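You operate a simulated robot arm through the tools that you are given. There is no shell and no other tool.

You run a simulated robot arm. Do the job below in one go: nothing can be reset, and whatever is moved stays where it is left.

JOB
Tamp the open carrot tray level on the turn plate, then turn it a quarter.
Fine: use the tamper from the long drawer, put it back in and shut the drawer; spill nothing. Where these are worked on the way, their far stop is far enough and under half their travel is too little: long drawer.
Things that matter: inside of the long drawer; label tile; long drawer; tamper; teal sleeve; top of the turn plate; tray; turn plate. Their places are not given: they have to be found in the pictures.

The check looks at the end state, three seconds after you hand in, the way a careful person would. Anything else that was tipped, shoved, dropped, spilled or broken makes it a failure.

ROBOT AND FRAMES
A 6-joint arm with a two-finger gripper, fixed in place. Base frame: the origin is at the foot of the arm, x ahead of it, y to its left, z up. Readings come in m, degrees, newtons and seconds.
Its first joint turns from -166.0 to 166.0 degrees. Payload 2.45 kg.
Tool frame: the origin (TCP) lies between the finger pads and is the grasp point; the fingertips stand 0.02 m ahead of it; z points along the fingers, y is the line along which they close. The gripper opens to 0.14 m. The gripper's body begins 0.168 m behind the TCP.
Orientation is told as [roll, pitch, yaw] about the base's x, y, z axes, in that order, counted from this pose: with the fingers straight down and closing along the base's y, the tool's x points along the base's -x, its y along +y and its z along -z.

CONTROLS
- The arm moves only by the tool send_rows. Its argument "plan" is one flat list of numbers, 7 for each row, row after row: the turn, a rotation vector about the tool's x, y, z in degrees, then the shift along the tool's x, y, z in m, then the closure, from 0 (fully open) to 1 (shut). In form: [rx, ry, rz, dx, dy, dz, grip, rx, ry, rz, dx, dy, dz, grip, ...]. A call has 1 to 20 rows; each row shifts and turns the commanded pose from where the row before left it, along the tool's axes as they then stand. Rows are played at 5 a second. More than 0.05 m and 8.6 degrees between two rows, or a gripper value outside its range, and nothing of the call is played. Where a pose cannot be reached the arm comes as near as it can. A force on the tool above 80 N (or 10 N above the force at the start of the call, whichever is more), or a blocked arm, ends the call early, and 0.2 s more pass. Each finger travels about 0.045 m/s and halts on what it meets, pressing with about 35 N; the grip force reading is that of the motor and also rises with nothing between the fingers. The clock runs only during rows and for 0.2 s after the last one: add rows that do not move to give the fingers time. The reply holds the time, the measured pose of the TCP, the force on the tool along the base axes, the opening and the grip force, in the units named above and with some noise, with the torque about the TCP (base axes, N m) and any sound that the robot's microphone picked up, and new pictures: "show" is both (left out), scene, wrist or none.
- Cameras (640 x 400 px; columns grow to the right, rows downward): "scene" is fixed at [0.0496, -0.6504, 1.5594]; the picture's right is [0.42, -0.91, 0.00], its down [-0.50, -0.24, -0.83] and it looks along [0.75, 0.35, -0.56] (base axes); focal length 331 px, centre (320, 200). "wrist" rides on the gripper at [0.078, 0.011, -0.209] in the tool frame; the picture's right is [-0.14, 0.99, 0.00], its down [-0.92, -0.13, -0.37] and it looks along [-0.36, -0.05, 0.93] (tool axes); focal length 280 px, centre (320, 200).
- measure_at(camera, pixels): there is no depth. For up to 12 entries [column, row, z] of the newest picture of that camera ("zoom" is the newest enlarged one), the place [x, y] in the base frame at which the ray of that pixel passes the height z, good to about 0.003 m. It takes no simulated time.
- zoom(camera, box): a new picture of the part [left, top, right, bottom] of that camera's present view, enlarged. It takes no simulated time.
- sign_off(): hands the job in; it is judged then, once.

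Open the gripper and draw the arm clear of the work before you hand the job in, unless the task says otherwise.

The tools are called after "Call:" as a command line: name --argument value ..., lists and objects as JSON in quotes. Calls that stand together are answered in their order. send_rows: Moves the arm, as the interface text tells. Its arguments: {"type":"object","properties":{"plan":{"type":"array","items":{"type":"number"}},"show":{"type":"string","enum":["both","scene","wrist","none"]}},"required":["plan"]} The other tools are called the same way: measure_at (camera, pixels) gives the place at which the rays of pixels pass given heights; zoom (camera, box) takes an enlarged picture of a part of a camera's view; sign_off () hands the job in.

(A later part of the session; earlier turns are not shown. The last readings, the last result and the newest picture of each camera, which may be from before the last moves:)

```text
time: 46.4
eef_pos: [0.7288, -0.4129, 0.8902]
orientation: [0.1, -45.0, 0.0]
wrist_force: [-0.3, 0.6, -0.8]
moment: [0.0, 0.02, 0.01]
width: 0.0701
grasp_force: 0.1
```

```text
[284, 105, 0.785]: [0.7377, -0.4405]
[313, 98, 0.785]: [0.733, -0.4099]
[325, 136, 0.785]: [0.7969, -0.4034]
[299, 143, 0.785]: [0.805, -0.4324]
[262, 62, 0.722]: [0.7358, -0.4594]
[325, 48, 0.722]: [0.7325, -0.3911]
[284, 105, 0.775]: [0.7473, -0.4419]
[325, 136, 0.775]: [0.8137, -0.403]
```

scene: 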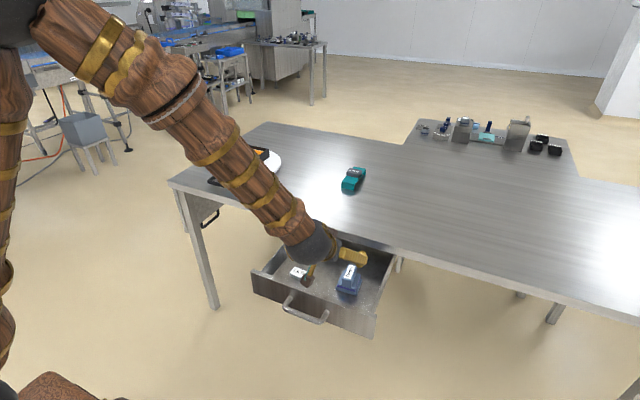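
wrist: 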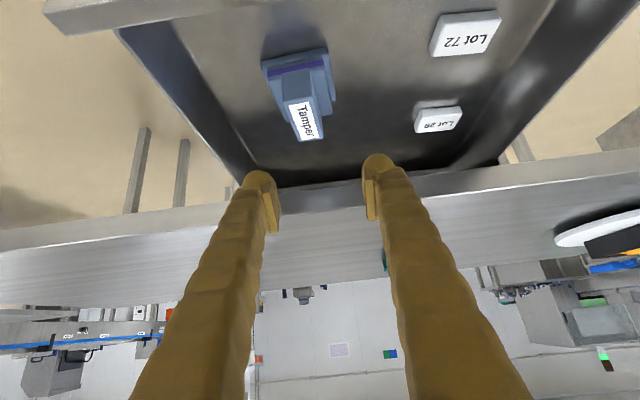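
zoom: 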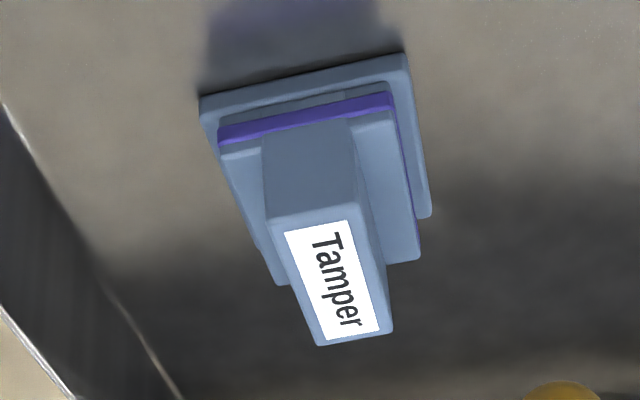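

Handle centre ≈(0.767,−0.4225), yawed only ~3°. I lower around it to TCP z≈0.777 with the fingers 70 mm apart.

Call:
send_rows --plan '[0, 0, 0, 0.01227, -0.0032, 0.03027, 0.5, 0, 0, 0, 0.01227, -0.0032, 0.03027, 0.5, 0, 0, 0, 0.01227, -0.0032, 0.03027, 0.5, 0, 0, 0, 0.0081, 0, 0.0081, 0.5, 0, 0, 0, 0.0081, 0, 0.0081, 0.5, 0, 0, 0, 0, 0, 0, 0.5]' --show "both"

Call:
zoom --camera "scene" --box '[315, 235, 385, 305]'

Call:
zoom --camera "wrist" --box '[220, 80, 420, 260]'

```text
time: 47.8
eef_pos: [0.767, -0.4208, 0.7777]
orientation: [-0.1, -44.9, 0.0]
wrist_force: [-0.1, 0.1, -0.2]
moment: [-0.01, 0.0, 0.0]
width: 0.0701
grasp_force: 0.0
```

scene: 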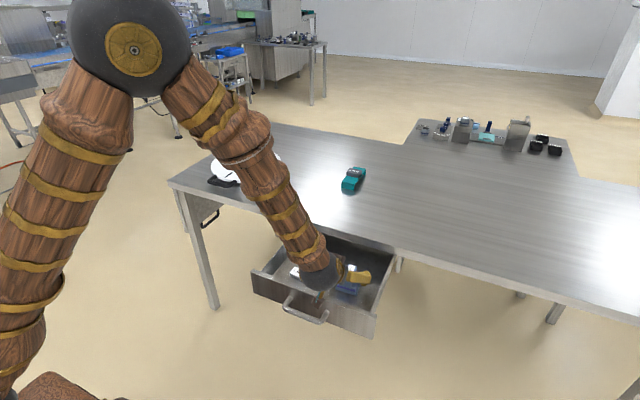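
wrist: 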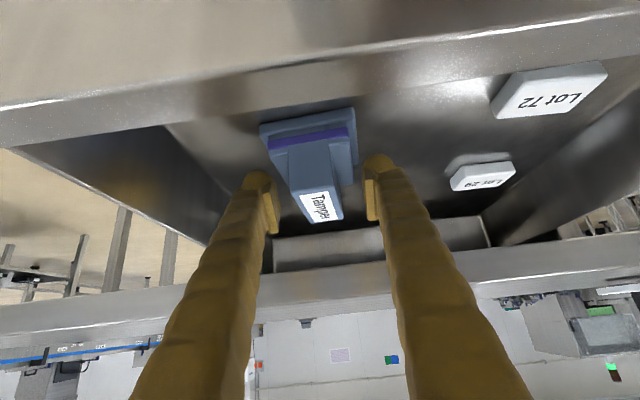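

```text
5.71 times, centred on (350, 270) of scene
```

zoom: 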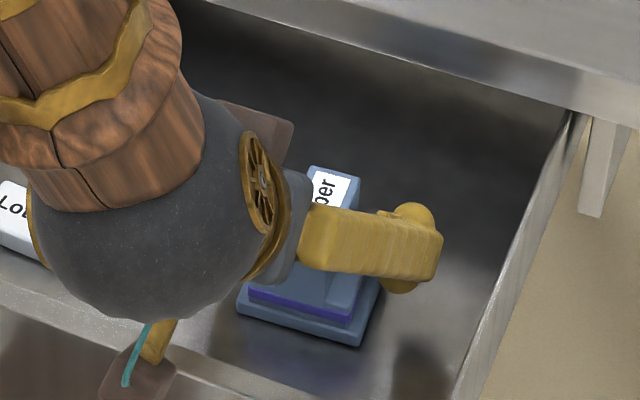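

```text
2.22 times, centred on (320, 170) of wrist
```

zoom: 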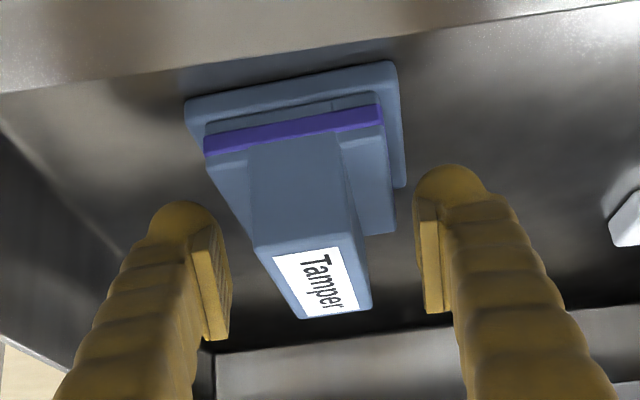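

No contact; fingers straddle the ridge well. I lower 4 mm more for engagement and close on the handle.

Call:
send_rows --plan '[0, 0, 0, 0.0028, -0.001, 0.0028, 0.5, 0, 0, 0, 0, 0, 0, 0.5, 0, 0, 0, 0, 0, 0, 1, 0, 0, 0, 0, 0, 0, 1, 0, 0, 0, 0, 0, 0, 1, 0, 0, 0, 0, 0, 0, 1]' --show "wrist"

Call:
zoom --camera "scene" --box '[315, 235, 385, 305]'

Call:
zoom --camera "wrist" --box '[220, 80, 420, 260]'

```text
time: 49.2
eef_pos: [0.7672, -0.4227, 0.7726]
orientation: [0.0, -45.0, 0.0]
wrist_force: [0.9, -0.4, 0.6]
moment: [-0.09, 0.0, 0.06]
width: 0.0287
grasp_force: 35.2
```

wrist: 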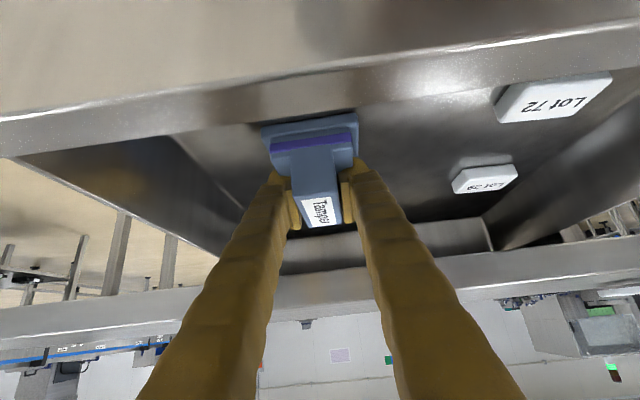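

```text
5.71 times, centred on (350, 270) of scene
```

zoom: 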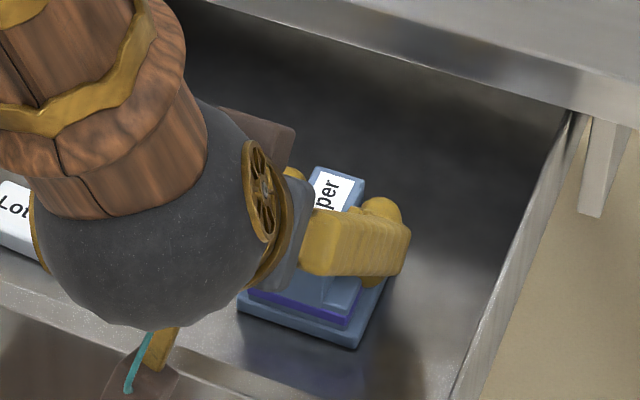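

```text
2.22 times, centred on (320, 170) of wrist
```

zoom: 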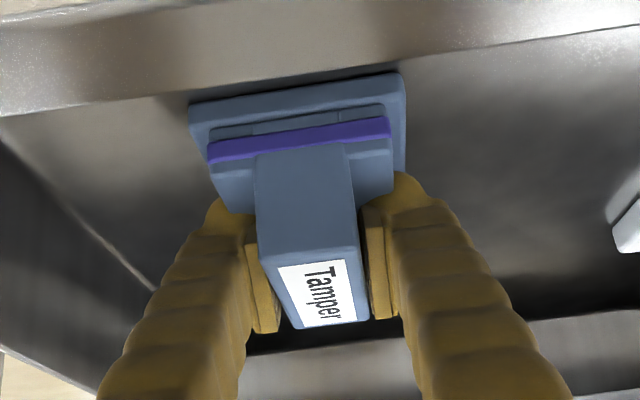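

Gripped at 28.7 mm, 35 N. I lift 5 cm straight up and check.

Call:
send_rows --plan '[0, 0, 0, -0.0088, 0, -0.0088, 1, 0, 0, 0, -0.0177, 0, -0.0177, 1, 0, 0, 0, -0.0177, 0, -0.0177, 1, 0, 0, 0, 0, 0, 0, 1]' --show "both"

Call:
zoom --camera "wrist" --box '[220, 80, 420, 260]'

```text
time: 50.2
eef_pos: [0.768, -0.4232, 0.8343]
orientation: [0.0, -45.0, 0.0]
wrist_force: [-1.0, -0.2, -0.9]
moment: [-0.01, -0.04, 0.04]
width: 0.0289
grasp_force: 34.7
```

scene: 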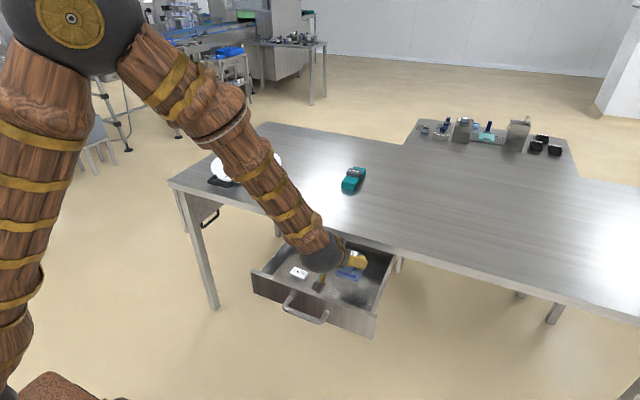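
wrist: 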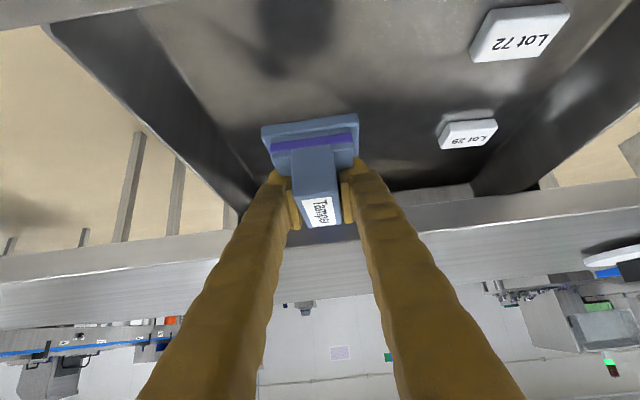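

```text
2.22 times, centred on (320, 170) of wrist
```

zoom: 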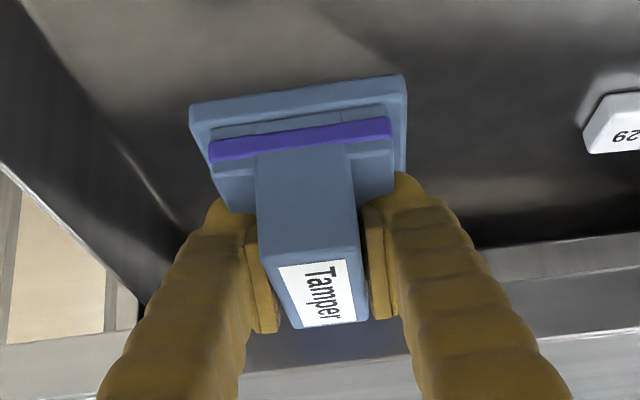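

The tamper hangs securely. I raise to z≈1.06 and start moving toward the plate.

Call:
send_rows --plan '[0, 0, 0, -0.032, 0, -0.032, 1, 0, 0, 0, -0.032, 0, -0.032, 1, 0, 0, 0, -0.032, 0, -0.032, 1, 0, 0, 0, -0.032, 0, -0.032, 1, 0, 0, 0, -0.032, 0, -0.032, 1, 0, 0, 0, -0.01622, 0.0396, 0.01622, 1, 0, 0, 0, -0.01622, 0.0396, 0.01622, 1, 0, 0, 0, -0.01622, 0.0396, 0.01622, 1, 0, 0, 0, -0.01622, 0.0396, 0.01622, 1, 0, 0, 0, -0.01622, 0.0396, 0.01622, 1, 0, 0, 0, -0.01622, 0.0396, 0.01622, 1, 0, 0, 0, -0.01622, 0.0396, 0.01622, 1, 0, 0, 0, -0.01622, 0.0396, 0.01622, 1, 0, 0, 0, -0.01622, 0.0396, 0.01622, 1, 0, 0, 0, -0.01622, 0.0396, 0.01622, 1, 0, 0, 0, -0.01622, 0.0396, 0.01622, 1, 0, 0, 0, -0.01622, 0.0396, 0.01622, 1, 0, 0, 0, 0, 0, 0, 1]' --show "both"

```text
time: 54.0
eef_pos: [1.0407, 0.0524, 1.0617]
orientation: [-0.1, -45.0, -0.1]
wrist_force: [-1.1, -0.6, -1.6]
moment: [-0.01, -0.01, 0.0]
width: 0.0288
grasp_force: 35.5
```

scene: 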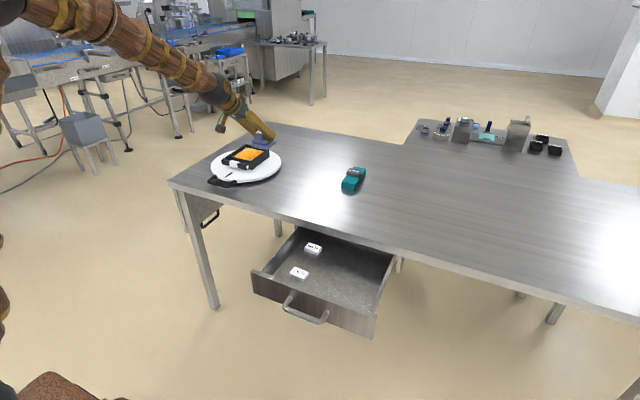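
wrist: 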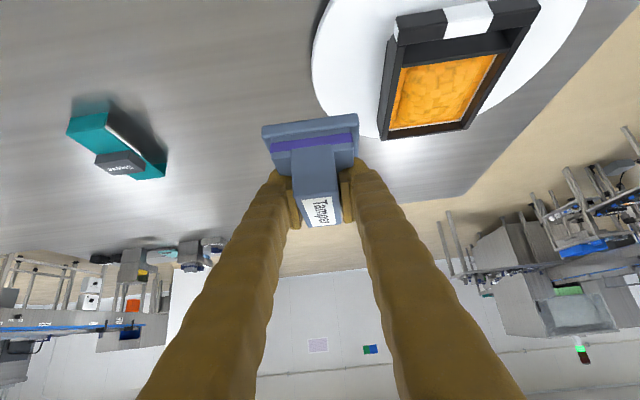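

Now I measure the tray and carrot area on the plate from this view.

Call:
zoom --camera "wrist" --box '[360, 0, 560, 160]'

Call:
measure_at --camera "wrist" --pixels '[[379, 139, 0.917], [466, 128, 0.917], [395, 44, 0.917], [538, 14, 0.917], [403, 68, 0.905], [497, 55, 0.905], [390, 129, 0.905], [464, 120, 0.905]]'

Call:
zoom --camera "scene" --box '[200, 130, 290, 195]'

```text
2.50 times, centred on (460, 80) of wrist
```

zoom: 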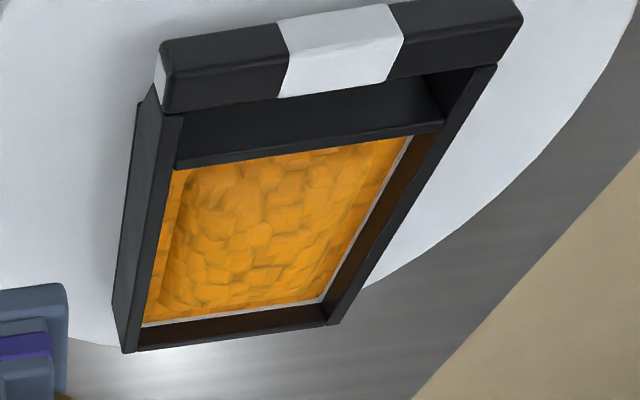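

```text
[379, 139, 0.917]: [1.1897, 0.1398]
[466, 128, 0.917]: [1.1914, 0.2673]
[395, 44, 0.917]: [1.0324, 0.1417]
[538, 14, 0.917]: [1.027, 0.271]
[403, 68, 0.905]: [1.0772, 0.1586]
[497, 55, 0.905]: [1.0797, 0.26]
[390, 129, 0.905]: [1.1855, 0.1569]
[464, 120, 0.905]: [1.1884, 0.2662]
```

```text
6.15 times, centred on (245, 162) of scene
```

zoom: 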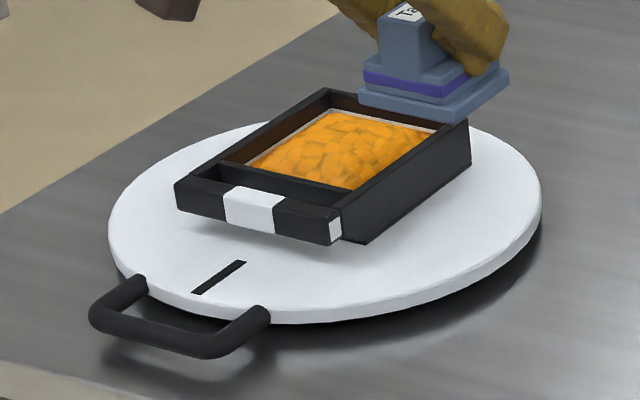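

The carrot area centre is about (1.132, 0.207). I move the tamper above it, still high.

Call:
send_rows --plan '[0, 0, 0, -0.0167, 0.0387, 0.0167, 1, 0, 0, 0, -0.0167, 0.0387, 0.0167, 1, 0, 0, 0, -0.0167, 0.0387, 0.0167, 1, 0, 0, 0, -0.0165, 0.0387, 0.0165, 1, 0, 0, 0, 0, 0, 0, 1]' --show "both"

Call:
zoom --camera "wrist" --box '[200, 0, 460, 220]'

Call:
zoom --camera "scene" --box '[200, 110, 290, 195]'

```text
time: 55.2
eef_pos: [1.1361, 0.2079, 1.0613]
orientation: [0.0, -45.0, 0.0]
wrist_force: [-0.3, 0.0, -1.4]
moment: [-0.03, -0.03, 0.01]
width: 0.0285
grasp_force: 35.1
```

scene: 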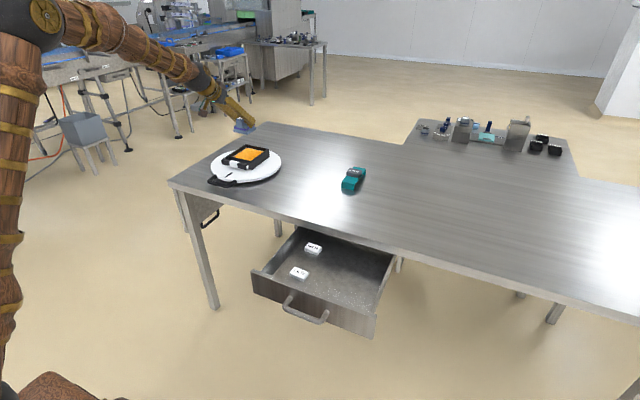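
wrist: 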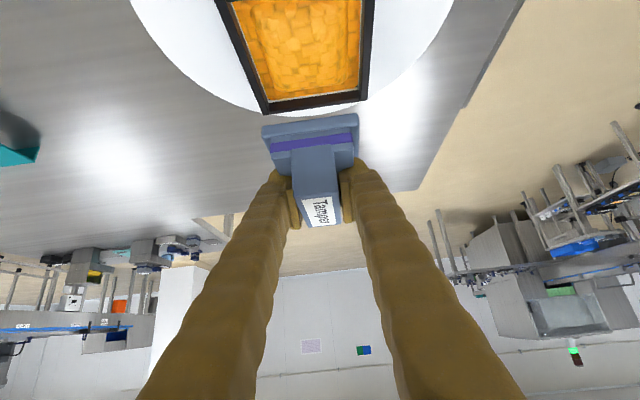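

```text
1.82 times, centred on (330, 110) of wrist
```

zoom: 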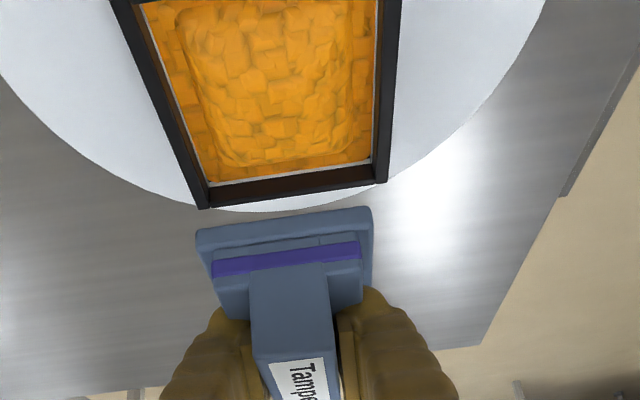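

```text
4.71 times, centred on (245, 152) of scene
```

zoom: 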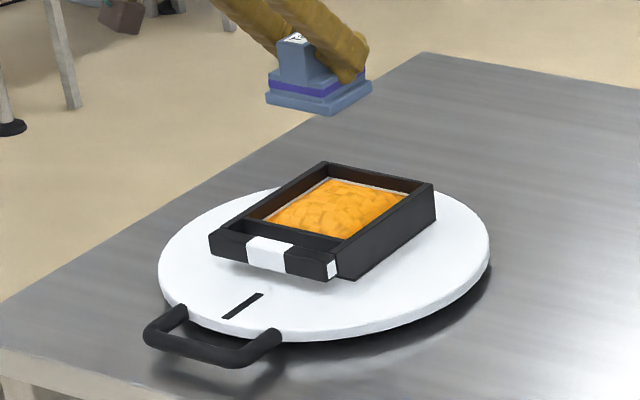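

I measure tray rim and liner corners from this view.

Call:
measure_at --camera "wrist" --pixels '[[266.8, 114.4, 0.917], [367.4, 100.1, 0.917], [215.7, 2.9, 0.917], [374, 1, 0.917], [271.2, 101.8, 0.905], [357.5, 89.1, 0.905], [233.8, 1, 0.905], [361.3, 1, 0.905], [262, 127, 0.999], [357, 115, 0.999]]'

```text
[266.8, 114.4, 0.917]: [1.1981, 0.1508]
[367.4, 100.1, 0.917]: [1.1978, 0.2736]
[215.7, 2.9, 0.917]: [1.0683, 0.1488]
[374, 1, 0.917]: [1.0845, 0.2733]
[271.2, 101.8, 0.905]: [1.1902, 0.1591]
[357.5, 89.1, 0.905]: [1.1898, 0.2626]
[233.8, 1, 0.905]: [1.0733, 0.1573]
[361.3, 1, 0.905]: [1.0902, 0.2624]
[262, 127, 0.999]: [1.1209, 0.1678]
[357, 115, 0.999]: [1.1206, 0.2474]
```

The tamper centre should be at TCP (1.130, 0.2105). I align and lower to TCP z≈1.0 (tamper foot ≈0.937).

Call:
send_rows --plan '[0, 0, 0, 0.0238, 0.0013, 0.01955, 1, 0, 0, 0, 0.0238, 0.0013, 0.01955, 1, 0, 0, 0, 0, 0, 0, 1]' --show "both"

Call:
zoom --camera "scene" --box '[200, 120, 290, 190]'

Call:
zoom --camera "wrist" --box '[180, 0, 460, 220]'

```text
time: 56.0
eef_pos: [1.1297, 0.2099, 0.9991]
orientation: [0.0, -45.1, 0.0]
wrist_force: [0.3, 0.4, -1.0]
moment: [0.03, -0.01, 0.02]
width: 0.0285
grasp_force: 34.4
```

scene: 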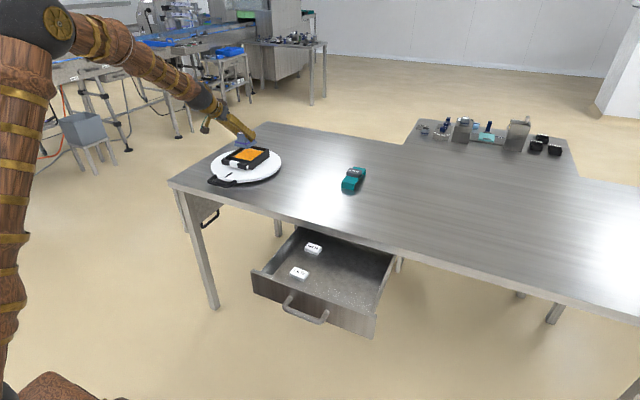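
wrist: 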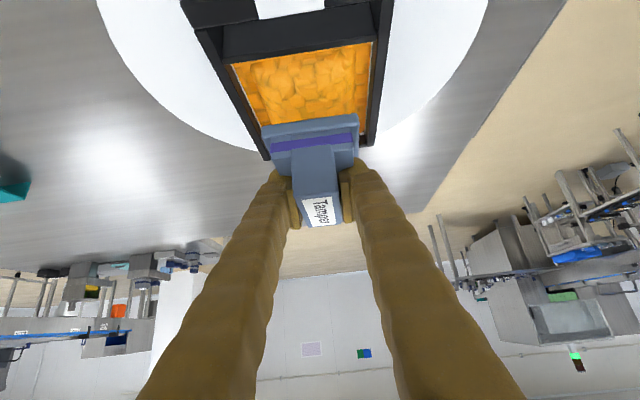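

```text
5.71 times, centred on (245, 155) of scene
```

zoom: 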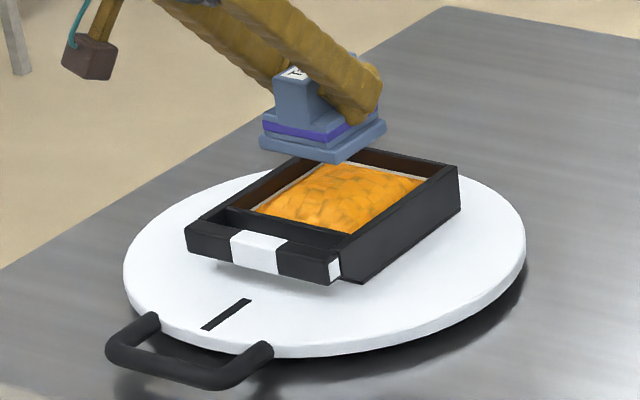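

```text
1.82 times, centred on (320, 110) of wrist
```

zoom: 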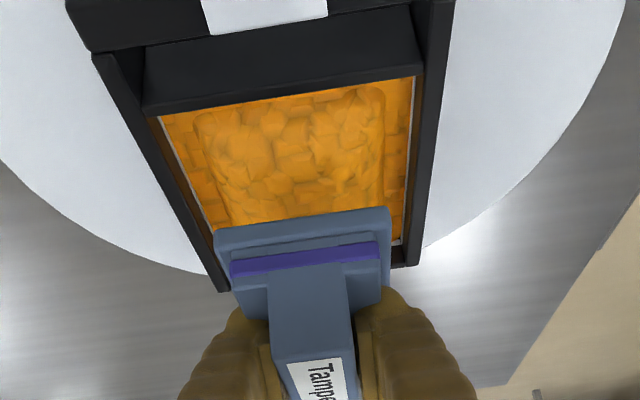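

Aligned above the mound. I lower in small steps, checking force.

Call:
send_rows --plan '[0, 0, 0, 0.0049, 0, 0.0049, 1, 0, 0, 0, 0.0049, 0, 0.0049, 1, 0, 0, 0, 0, 0, 0, 1]' --show "none"

```text
time: 56.8
eef_pos: [1.1298, 0.2112, 0.986]
orientation: [0.0, -45.0, 0.0]
wrist_force: [0.2, -0.2, -1.0]
moment: [0.03, -0.02, 0.01]
width: 0.0285
grasp_force: 35.1
```

Still free at z=0.986. I go down 5 mm more.

Call:
send_rows --plan '[0, 0, 0, 0.0035, 0, 0.0035, 1, 0, 0, 0, 0, 0, 0, 1]' --show "none"

```text
time: 57.4
eef_pos: [1.1309, 0.2089, 0.9805]
orientation: [0.0, -44.9, 0.0]
wrist_force: [0.0, -0.1, -1.9]
moment: [0.04, 0.03, 0.0]
width: 0.0287
grasp_force: 35.0
```

No contact yet; another 5 mm.

Call:
send_rows --plan '[0, 0, 0, 0.0035, 0, 0.0035, 1, 0, 0, 0, 0, 0, 0, 1]' --show "none"

```text
time: 58.0
eef_pos: [1.1293, 0.2088, 0.9754]
orientation: [-0.1, -44.9, 0.1]
wrist_force: [0.1, 0.2, -1.3]
moment: [-0.02, -0.01, -0.04]
width: 0.0289
grasp_force: 34.6
```

Call:
send_rows --plan '[0, 0, 0, 0.0028, 0, 0.0028, 1, 0, 0, 0, 0, 0, 0, 1]' --show "scene"

Call:
zoom --camera "scene" --box '[200, 120, 290, 190]'

```text
time: 58.6
eef_pos: [1.1304, 0.2091, 0.9726]
orientation: [0.0, -44.9, 0.0]
wrist_force: [-0.4, -0.4, -1.4]
moment: [0.0, -0.05, 0.0]
width: 0.0287
grasp_force: 34.4
```

scene: 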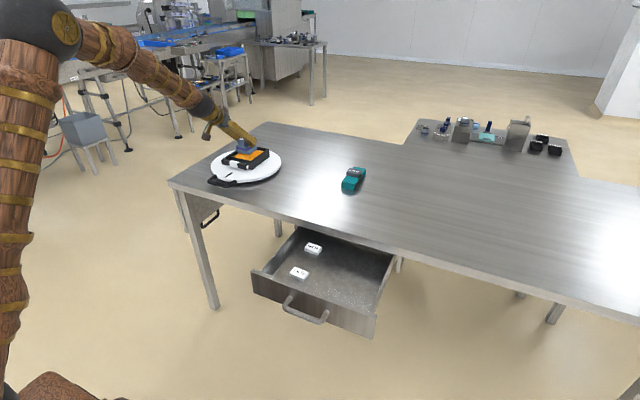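

```text
5.71 times, centred on (245, 155) of scene
```

zoom: 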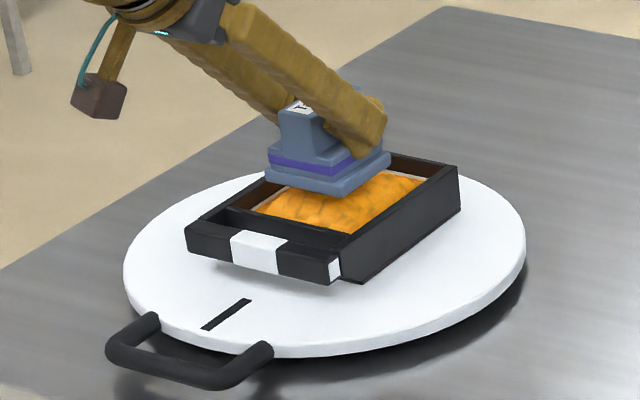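

The foot is just above the carrots. I continue in 3 mm steps.

Call:
send_rows --plan '[0, 0, 0, 0.0021, 0, 0.0021, 1, 0, 0, 0, 0, 0, 0, 1]' --show "none"

```text
time: 59.2
eef_pos: [1.1296, 0.2091, 0.9701]
orientation: [0.0, -45.0, 0.0]
wrist_force: [0.3, -0.7, -0.7]
moment: [-0.03, -0.01, 0.0]
width: 0.0289
grasp_force: 34.5
```

Call:
send_rows --plan '[0, 0, 0, 0.0021, 0, 0.0021, 1, 0, 0, 0, 0, 0, 0, 1]' --show "none"

```text
time: 59.8
eef_pos: [1.1302, 0.2103, 0.966]
orientation: [0.0, -45.0, -0.1]
wrist_force: [-0.8, 0.1, -1.2]
moment: [0.03, -0.01, -0.03]
width: 0.0287
grasp_force: 34.6
```

Still free at foot ≈0.903; continue.

Call:
send_rows --plan '[0, 0, 0, 0.0021, 0, 0.0021, 1, 0, 0, 0, 0, 0, 0, 1]' --show "scene"

Call:
zoom --camera "scene" --box '[215, 130, 275, 180]'

```text
time: 60.4
eef_pos: [1.1298, 0.2098, 0.9629]
orientation: [-0.1, -45.0, -0.1]
wrist_force: [1.0, -0.8, -0.7]
moment: [0.03, 0.01, -0.02]
width: 0.0284
grasp_force: 35.2
```

scene: 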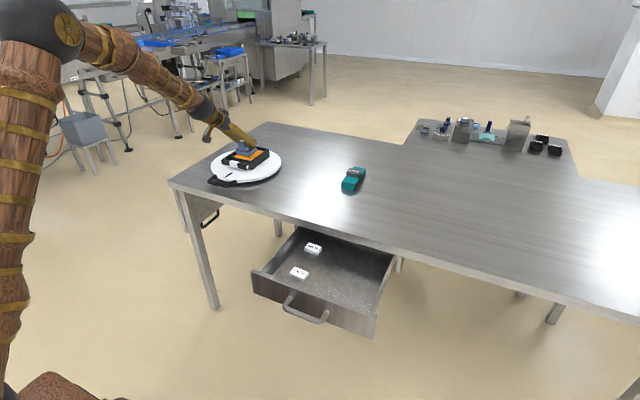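

```text
8.00 times, centred on (245, 155) of scene
```

zoom: 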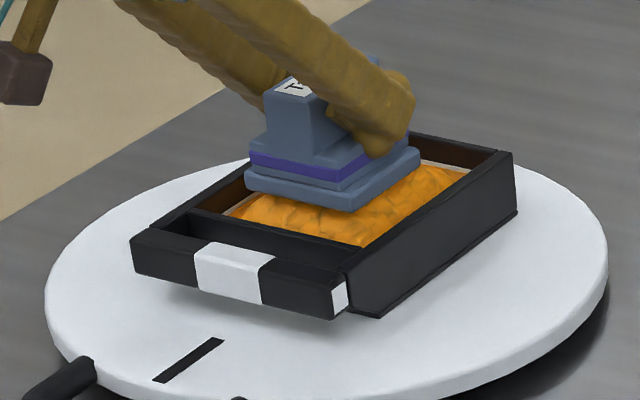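

Very near the surface. I keep stepping down.

Call:
send_rows --plan '[0, 0, 0, 0.0021, 0, 0.0021, 1, 0, 0, 0, 0, 0, 0, 1]' --show "none"

```text
time: 61.0
eef_pos: [1.1298, 0.2095, 0.9599]
orientation: [0.0, -44.9, 0.0]
wrist_force: [0.5, -0.2, -1.5]
moment: [0.01, -0.01, -0.01]
width: 0.0288
grasp_force: 34.9
```

Call:
send_rows --plan '[0, 0, 0, 0.0021, 0, 0.0021, 1, 0, 0, 0, 0, 0, 0, 1]' --show "scene"

Call:
zoom --camera "scene" --box '[215, 130, 275, 180]'

```text
time: 61.6
eef_pos: [1.1302, 0.2096, 0.9585]
orientation: [0.0, -45.0, 0.0]
wrist_force: [0.7, 0.1, -1.1]
moment: [0.02, -0.03, 0.01]
width: 0.0288
grasp_force: 35.0
```

scene: 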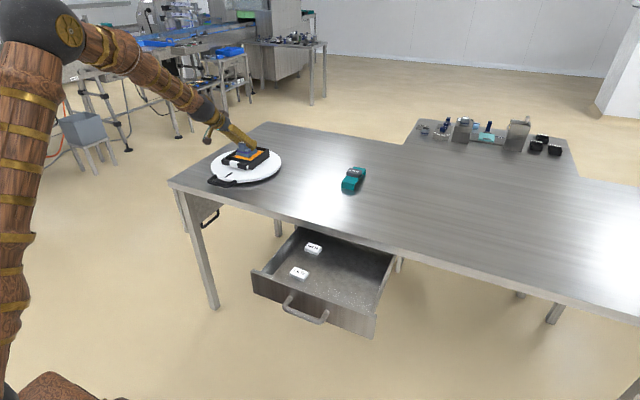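

```text
8.00 times, centred on (245, 155) of scene
```

zoom: 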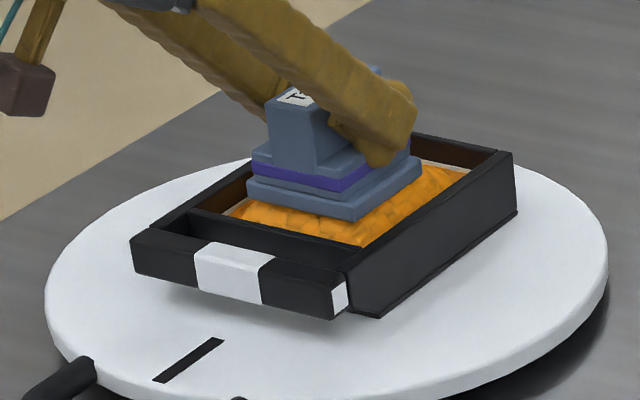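

I continue downward; contact should begin now.

Call:
send_rows --plan '[0, 0, 0, 0.0021, 0, 0.0021, 1, 0, 0, 0, 0, 0, 0, 1]' --show "none"

```text
time: 62.2
eef_pos: [1.1304, 0.2088, 0.9538]
orientation: [0.1, -45.0, 0.0]
wrist_force: [-0.8, 0.6, -0.8]
moment: [-0.02, -0.03, 0.03]
width: 0.0287
grasp_force: 35.1
```

Call:
send_rows --plan '[0, 0, 0, 0.0021, 0, 0.0021, 1, 0, 0, 0, 0, 0, 0, 1]' --show "scene"

Call:
zoom --camera "scene" --box '[215, 130, 275, 180]'

Call:
zoom --camera "wrist" --box '[180, 0, 460, 220]'

```text
time: 62.8
eef_pos: [1.1303, 0.2084, 0.9519]
orientation: [0.0, -45.0, 0.0]
wrist_force: [0.0, -0.2, -1.0]
moment: [0.02, -0.03, -0.02]
width: 0.0285
grasp_force: 34.8
```

scene: 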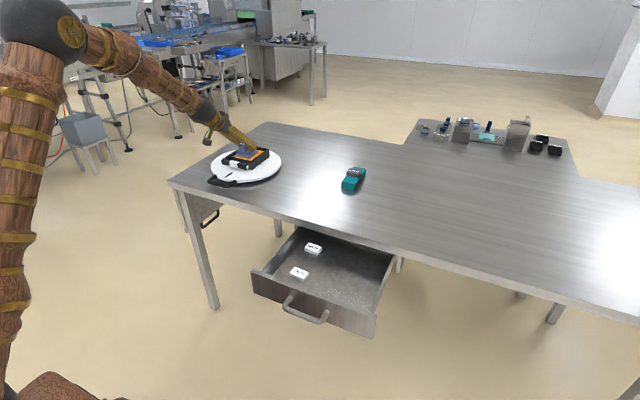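

```text
8.00 times, centred on (245, 155) of scene
```

zoom: 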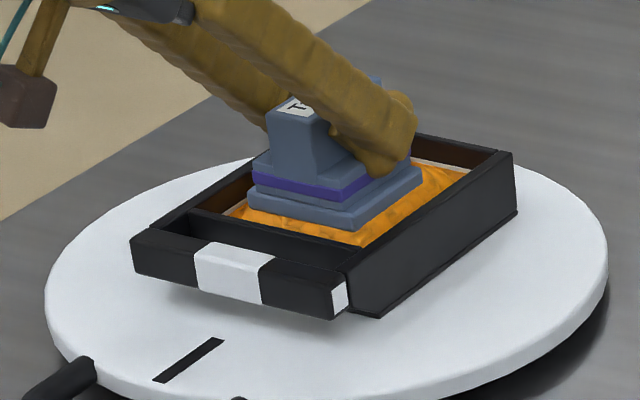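

```text
1.82 times, centred on (320, 110) of wrist
```

zoom: 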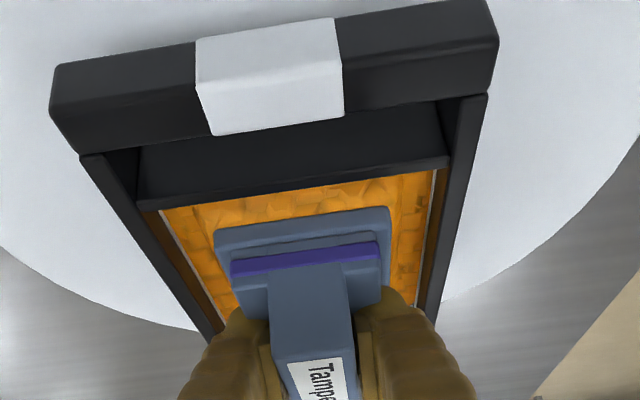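

The foot is now in the mound with no notable force yet. I go on in small steps until force builds.

Call:
send_rows --plan '[0, 0, 0, 0.0021, 0, 0.0021, 1, 0, 0, 0, 0, 0, 0, 1]' --show "none"

```text
time: 63.4
eef_pos: [1.1293, 0.21, 0.9491]
orientation: [0.1, -45.0, -0.1]
wrist_force: [-0.7, -0.5, -1.0]
moment: [0.0, 0.01, -0.01]
width: 0.029
grasp_force: 35.7
```

Call:
send_rows --plan '[0, 0, 0, 0.0018, 0, 0.0018, 1, 0, 0, 0, 0, 0, 0, 1]' --show "wrist"

Call:
zoom --camera "wrist" --box '[180, 0, 460, 220]'

Call:
zoom --camera "scene" --box '[225, 138, 270, 174]'

```text
time: 64.0
eef_pos: [1.1292, 0.2111, 0.9462]
orientation: [0.0, -44.9, 0.0]
wrist_force: [0.8, 0.1, -0.9]
moment: [0.03, -0.03, 0.01]
width: 0.0286
grasp_force: 34.9
```

wrist: 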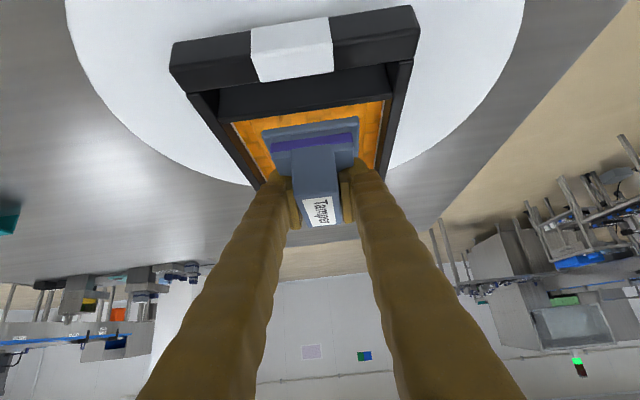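

```text
1.82 times, centred on (320, 110) of wrist
```

zoom: 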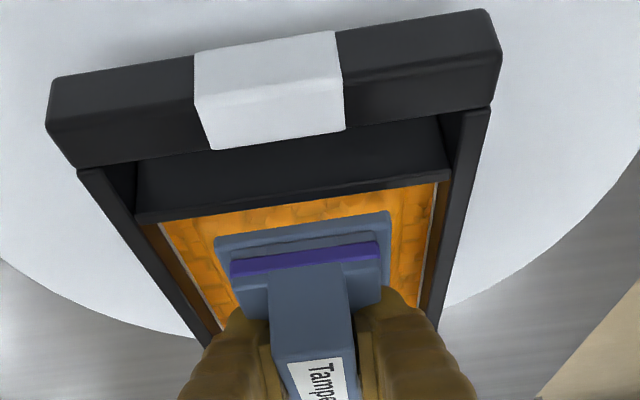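

```text
11.11 times, centred on (248, 156) of scene
```

zoom: 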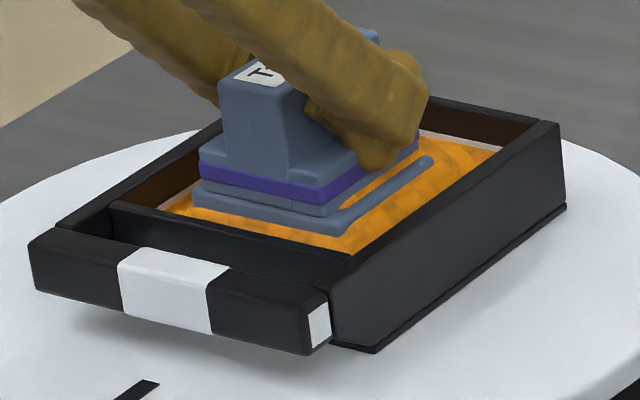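

The foot is sinking into the mound with no resistance so far (foot ≈0.884). I keep pressing down in small steps until a firm reaction shows.

Call:
send_rows --plan '[0, 0, 0, 0.0014, 0, 0.0014, 1, 0, 0, 0, 0, 0, 0, 1]' --show "none"

```text
time: 64.6
eef_pos: [1.1306, 0.2099, 0.9444]
orientation: [0.0, -45.0, 0.0]
wrist_force: [-0.8, 0.3, -0.7]
moment: [-0.01, 0.0, -0.03]
width: 0.0286
grasp_force: 35.6
```

Call:
send_rows --plan '[0, 0, 0, 0.0014, 0, 0.0014, 1, 0, 0, 0, 0, 0, 0, 1]' --show "none"

```text
time: 65.2
eef_pos: [1.1313, 0.21, 0.9426]
orientation: [0.0, -45.0, 0.1]
wrist_force: [0.1, -0.3, 3.6]
moment: [-0.18, 0.07, -0.01]
width: 0.0288
grasp_force: 34.4
```

First reaction (+3.6 N) at TCP z=0.9426. I press further by 1 mm steps.

Call:
send_rows --plan '[0, 0, 0, 0.0007, 0, 0.0007, 1, 0, 0, 0, 0, 0, 0, 1]' --show "scene"

Call:
zoom --camera "scene" --box '[225, 138, 270, 174]'

```text
time: 65.8
eef_pos: [1.1298, 0.2107, 0.9428]
orientation: [0.0, -45.1, 0.0]
wrist_force: [-1.0, 1.9, 12.0]
moment: [-0.13, 0.14, 0.06]
width: 0.0288
grasp_force: 35.3
```

scene: 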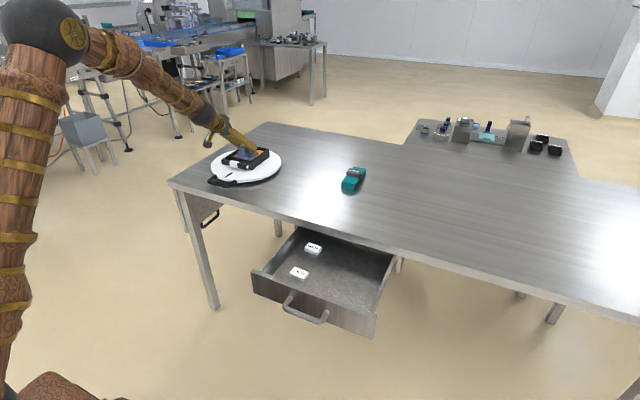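

```text
11.11 times, centred on (248, 156) of scene
```

zoom: 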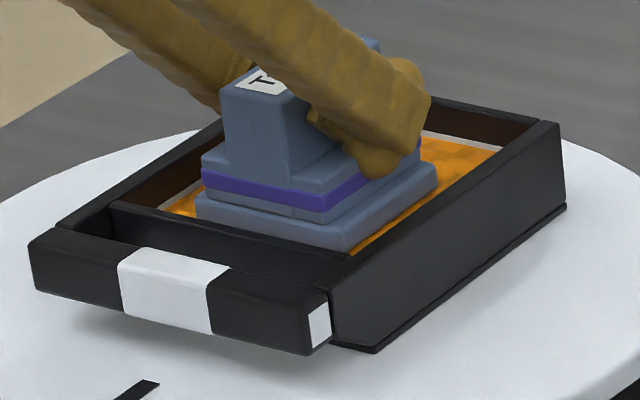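

The carrots are now flattened under the tamper (12 N). I press one more millimetre and hold briefly.

Call:
send_rows --plan '[0, 0, 0, 0.0007, 0, 0.0007, 1, 0, 0, 0, 0, 0, 0, 1, 0, 0, 0, 0, 0, 0, 1, 0, 0, 0, 0, 0, 0, 1]' --show "scene"

Call:
zoom --camera "scene" --box '[225, 138, 270, 174]'

```text
time: 66.8
eef_pos: [1.1306, 0.2104, 0.9427]
orientation: [0.0, -45.1, 0.0]
wrist_force: [0.8, 1.3, 30.2]
moment: [-0.03, -0.16, 0.04]
width: 0.0285
grasp_force: 35.3
```

scene: 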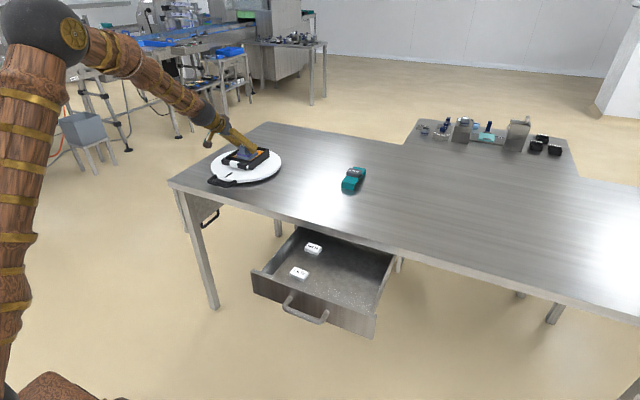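

```text
11.11 times, centred on (248, 156) of scene
```

zoom: 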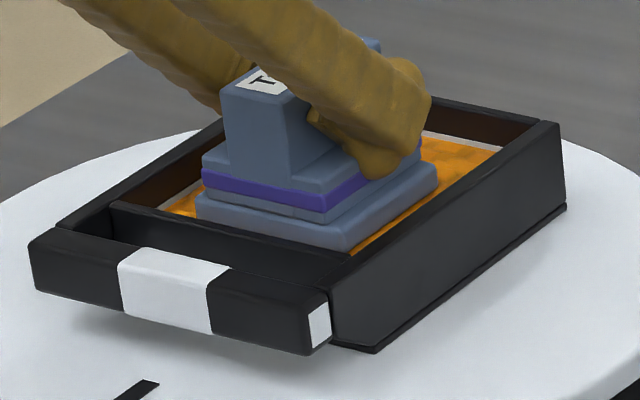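

Firm at 30 N and the surface is flat. I lift the tamper straight up and look at the tray.

Call:
send_rows --plan '[0, 0, 0, -0.0035, 0, -0.0035, 1, 0, 0, 0, -0.0106, 0, -0.0106, 1, 0, 0, 0, -0.0212, 0, -0.0212, 1, 0, 0, 0, -0.0212, 0, -0.0212, 1, 0, 0, 0, -0.0247, 0, -0.0247, 1, 0, 0, 0, 0, 0, 0, 1]' --show "both"

Call:
zoom --camera "scene" --box '[205, 135, 285, 195]'

Call:
zoom --camera "wrist" --box '[180, 0, 460, 220]'

```text
time: 68.2
eef_pos: [1.1305, 0.2092, 1.0552]
orientation: [0.0, -45.0, 0.1]
wrist_force: [-0.4, 0.0, -1.3]
moment: [0.0, 0.01, -0.04]
width: 0.0288
grasp_force: 35.3
```

scene: 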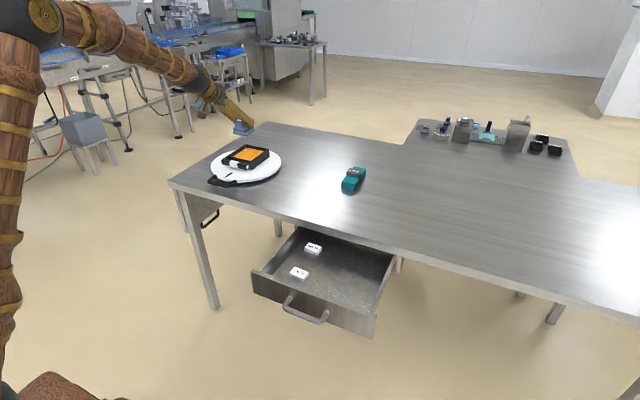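
wrist: 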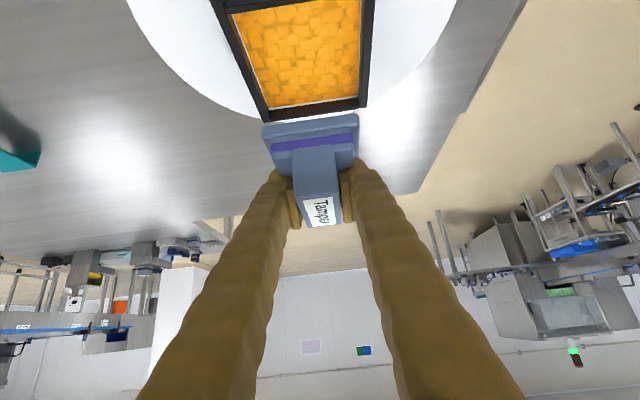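

```text
6.67 times, centred on (245, 165) of scene
```

zoom: 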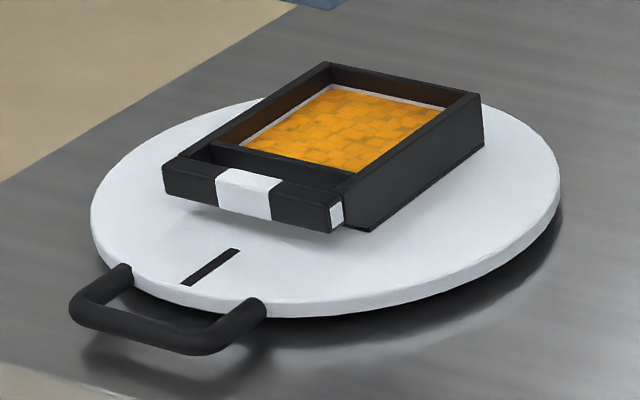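

```text
1.82 times, centred on (320, 110) of wrist
```

zoom: 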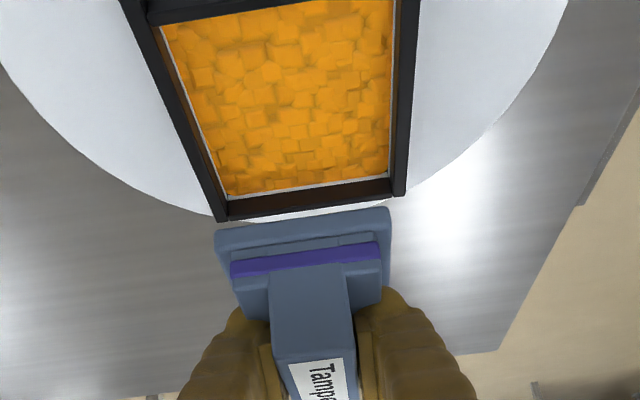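

The carrots are level now. I carry the tamper back along the same path to above its spot in the drawer.

Call:
send_rows --plan '[0, 0, 0, 0.01607, -0.03949, -0.01607, 1, 0, 0, 0, 0.01607, -0.03949, -0.01607, 1, 0, 0, 0, 0.01607, -0.03949, -0.01607, 1, 0, 0, 0, 0.01607, -0.03949, -0.01607, 1, 0, 0, 0, 0.01607, -0.03949, -0.01607, 1, 0, 0, 0, 0.01607, -0.03949, -0.01607, 1, 0, 0, 0, 0.01607, -0.03949, -0.01607, 1, 0, 0, 0, 0.01607, -0.03949, -0.01607, 1, 0, 0, 0, 0.01607, -0.03949, -0.01607, 1, 0, 0, 0, 0.01607, -0.03949, -0.01607, 1, 0, 0, 0, 0.01607, -0.03949, -0.01607, 1, 0, 0, 0, 0.01607, -0.03949, -0.01607, 1, 0, 0, 0, 0.01607, -0.03949, -0.01607, 1, 0, 0, 0, 0.01607, -0.03949, -0.01607, 1, 0, 0, 0, 0.01607, -0.03949, -0.01607, 1, 0, 0, 0, 0.01607, -0.03949, -0.01607, 1, 0, 0, 0, 0, 0, 0, 1]' --show "both"

```text
time: 71.8
eef_pos: [0.7644, -0.4216, 1.0555]
orientation: [0.0, -45.0, 0.0]
wrist_force: [-0.1, 0.0, -0.4]
moment: [0.02, 0.0, 0.01]
width: 0.0285
grasp_force: 35.2
```

scene: 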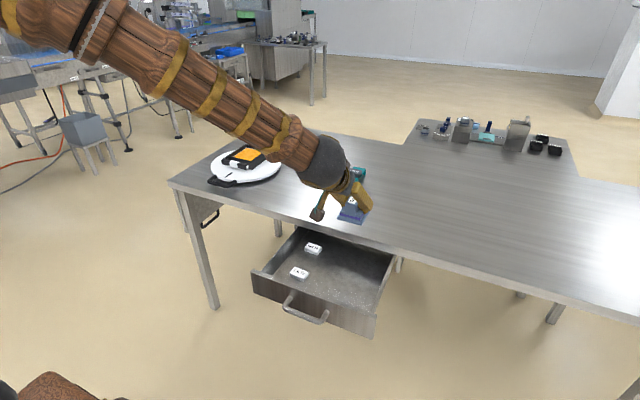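
wrist: 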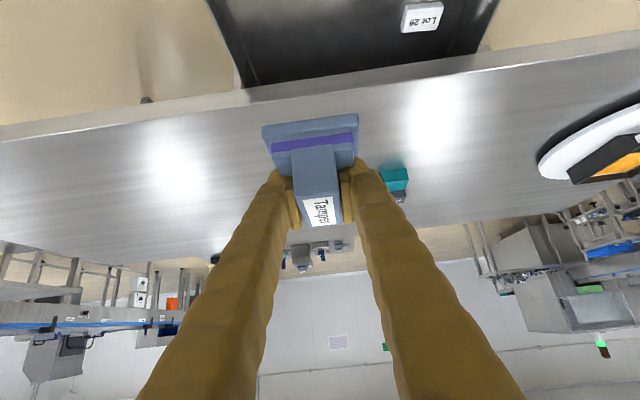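

The drawer is unchanged. I lower straight down into it, to TCP z≈0.80.

Call:
send_rows --plan '[0, 0, 0, 0.0298, -0.0002, 0.0304, 1, 0, 0, 0, 0.0298, -0.0002, 0.0304, 1, 0, 0, 0, 0.0298, -0.0002, 0.0304, 1, 0, 0, 0, 0.0298, -0.0002, 0.0304, 1, 0, 0, 0, 0.0298, -0.0002, 0.0304, 1, 0, 0, 0, 0.0298, -0.0002, 0.0304, 1, 0, 0, 0, 0, 0, 0, 1]' --show "both"

```text
time: 73.4
eef_pos: [0.7678, -0.4238, 0.7994]
orientation: [-0.1, -45.0, 0.0]
wrist_force: [0.2, -0.1, -1.8]
moment: [-0.01, -0.04, -0.02]
width: 0.0287
grasp_force: 35.1
```

scene: 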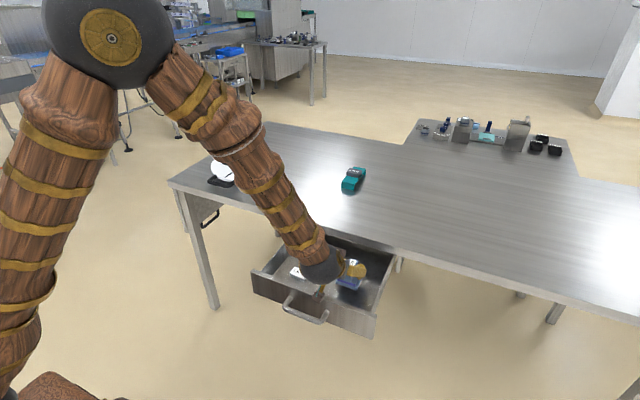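
wrist: 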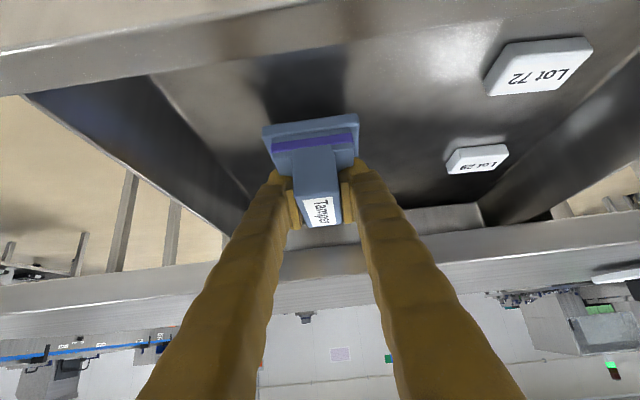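

About 27 mm to go. I lower 22 mm, then feel for the floor.

Call:
send_rows --plan '[0, 0, 0, 0.0078, 0, 0.0078, 1, 0, 0, 0, 0.0078, 0, 0.0078, 1, 0, 0, 0, 0, 0, 0, 1]' --show "none"

```text
time: 74.2
eef_pos: [0.767, -0.4236, 0.777]
orientation: [0.1, -45.0, 0.0]
wrist_force: [-0.3, -0.1, -1.6]
moment: [0.0, -0.03, -0.01]
width: 0.0288
grasp_force: 35.2
```

Call:
send_rows --plan '[0, 0, 0, 0.002, 0, 0.002, 1, 0, 0, 0, 0, 0, 0, 1]' --show "none"

```text
time: 74.8
eef_pos: [0.7676, -0.4238, 0.7751]
orientation: [0.0, -45.0, 0.0]
wrist_force: [-0.9, -0.1, -0.6]
moment: [-0.01, 0.0, -0.01]
width: 0.0286
grasp_force: 35.2
```

Not on the floor yet; 2 mm more.

Call:
send_rows --plan '[0, 0, 0, 0.0014, 0, 0.0014, 1, 0, 0, 0, 0, 0, 0, 1]' --show "none"

```text
time: 75.4
eef_pos: [0.7687, -0.4229, 0.7728]
orientation: [0.0, -45.1, -0.1]
wrist_force: [0.0, 0.6, 11.4]
moment: [-0.08, -0.23, 0.04]
width: 0.0288
grasp_force: 35.2
```

The foot is on the drawer floor (+11 N). I open the fingers to about 70 mm and wait.

Call:
send_rows --plan '[0, 0, 0, 0, 0, 0, 0.5, 0, 0, 0, 0, 0, 0, 0.5, 0, 0, 0, 0, 0, 0, 0.5, 0, 0, 0, 0, 0, 0, 0.5]' --show "wrist"

Call:
zoom --camera "wrist" --box '[220, 80, 420, 260]'

```text
time: 76.4
eef_pos: [0.7677, -0.4239, 0.7733]
orientation: [0.1, -45.1, 0.0]
wrist_force: [-0.3, 0.8, -0.5]
moment: [0.01, 0.02, -0.01]
width: 0.07
grasp_force: 0.0
```

wrist: 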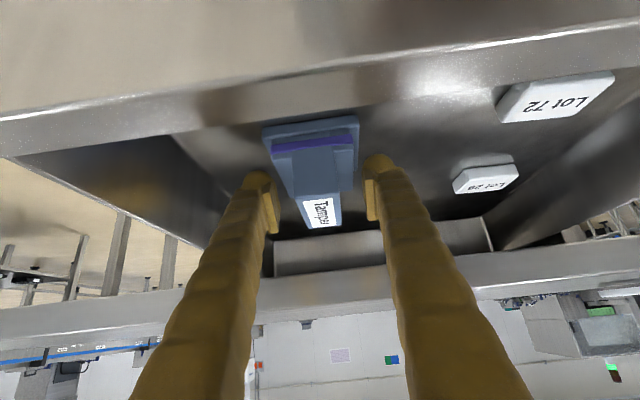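

```text
2.22 times, centred on (320, 170) of wrist
```

zoom: 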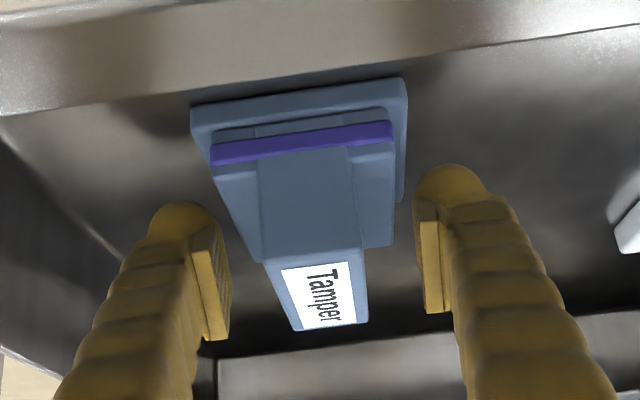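

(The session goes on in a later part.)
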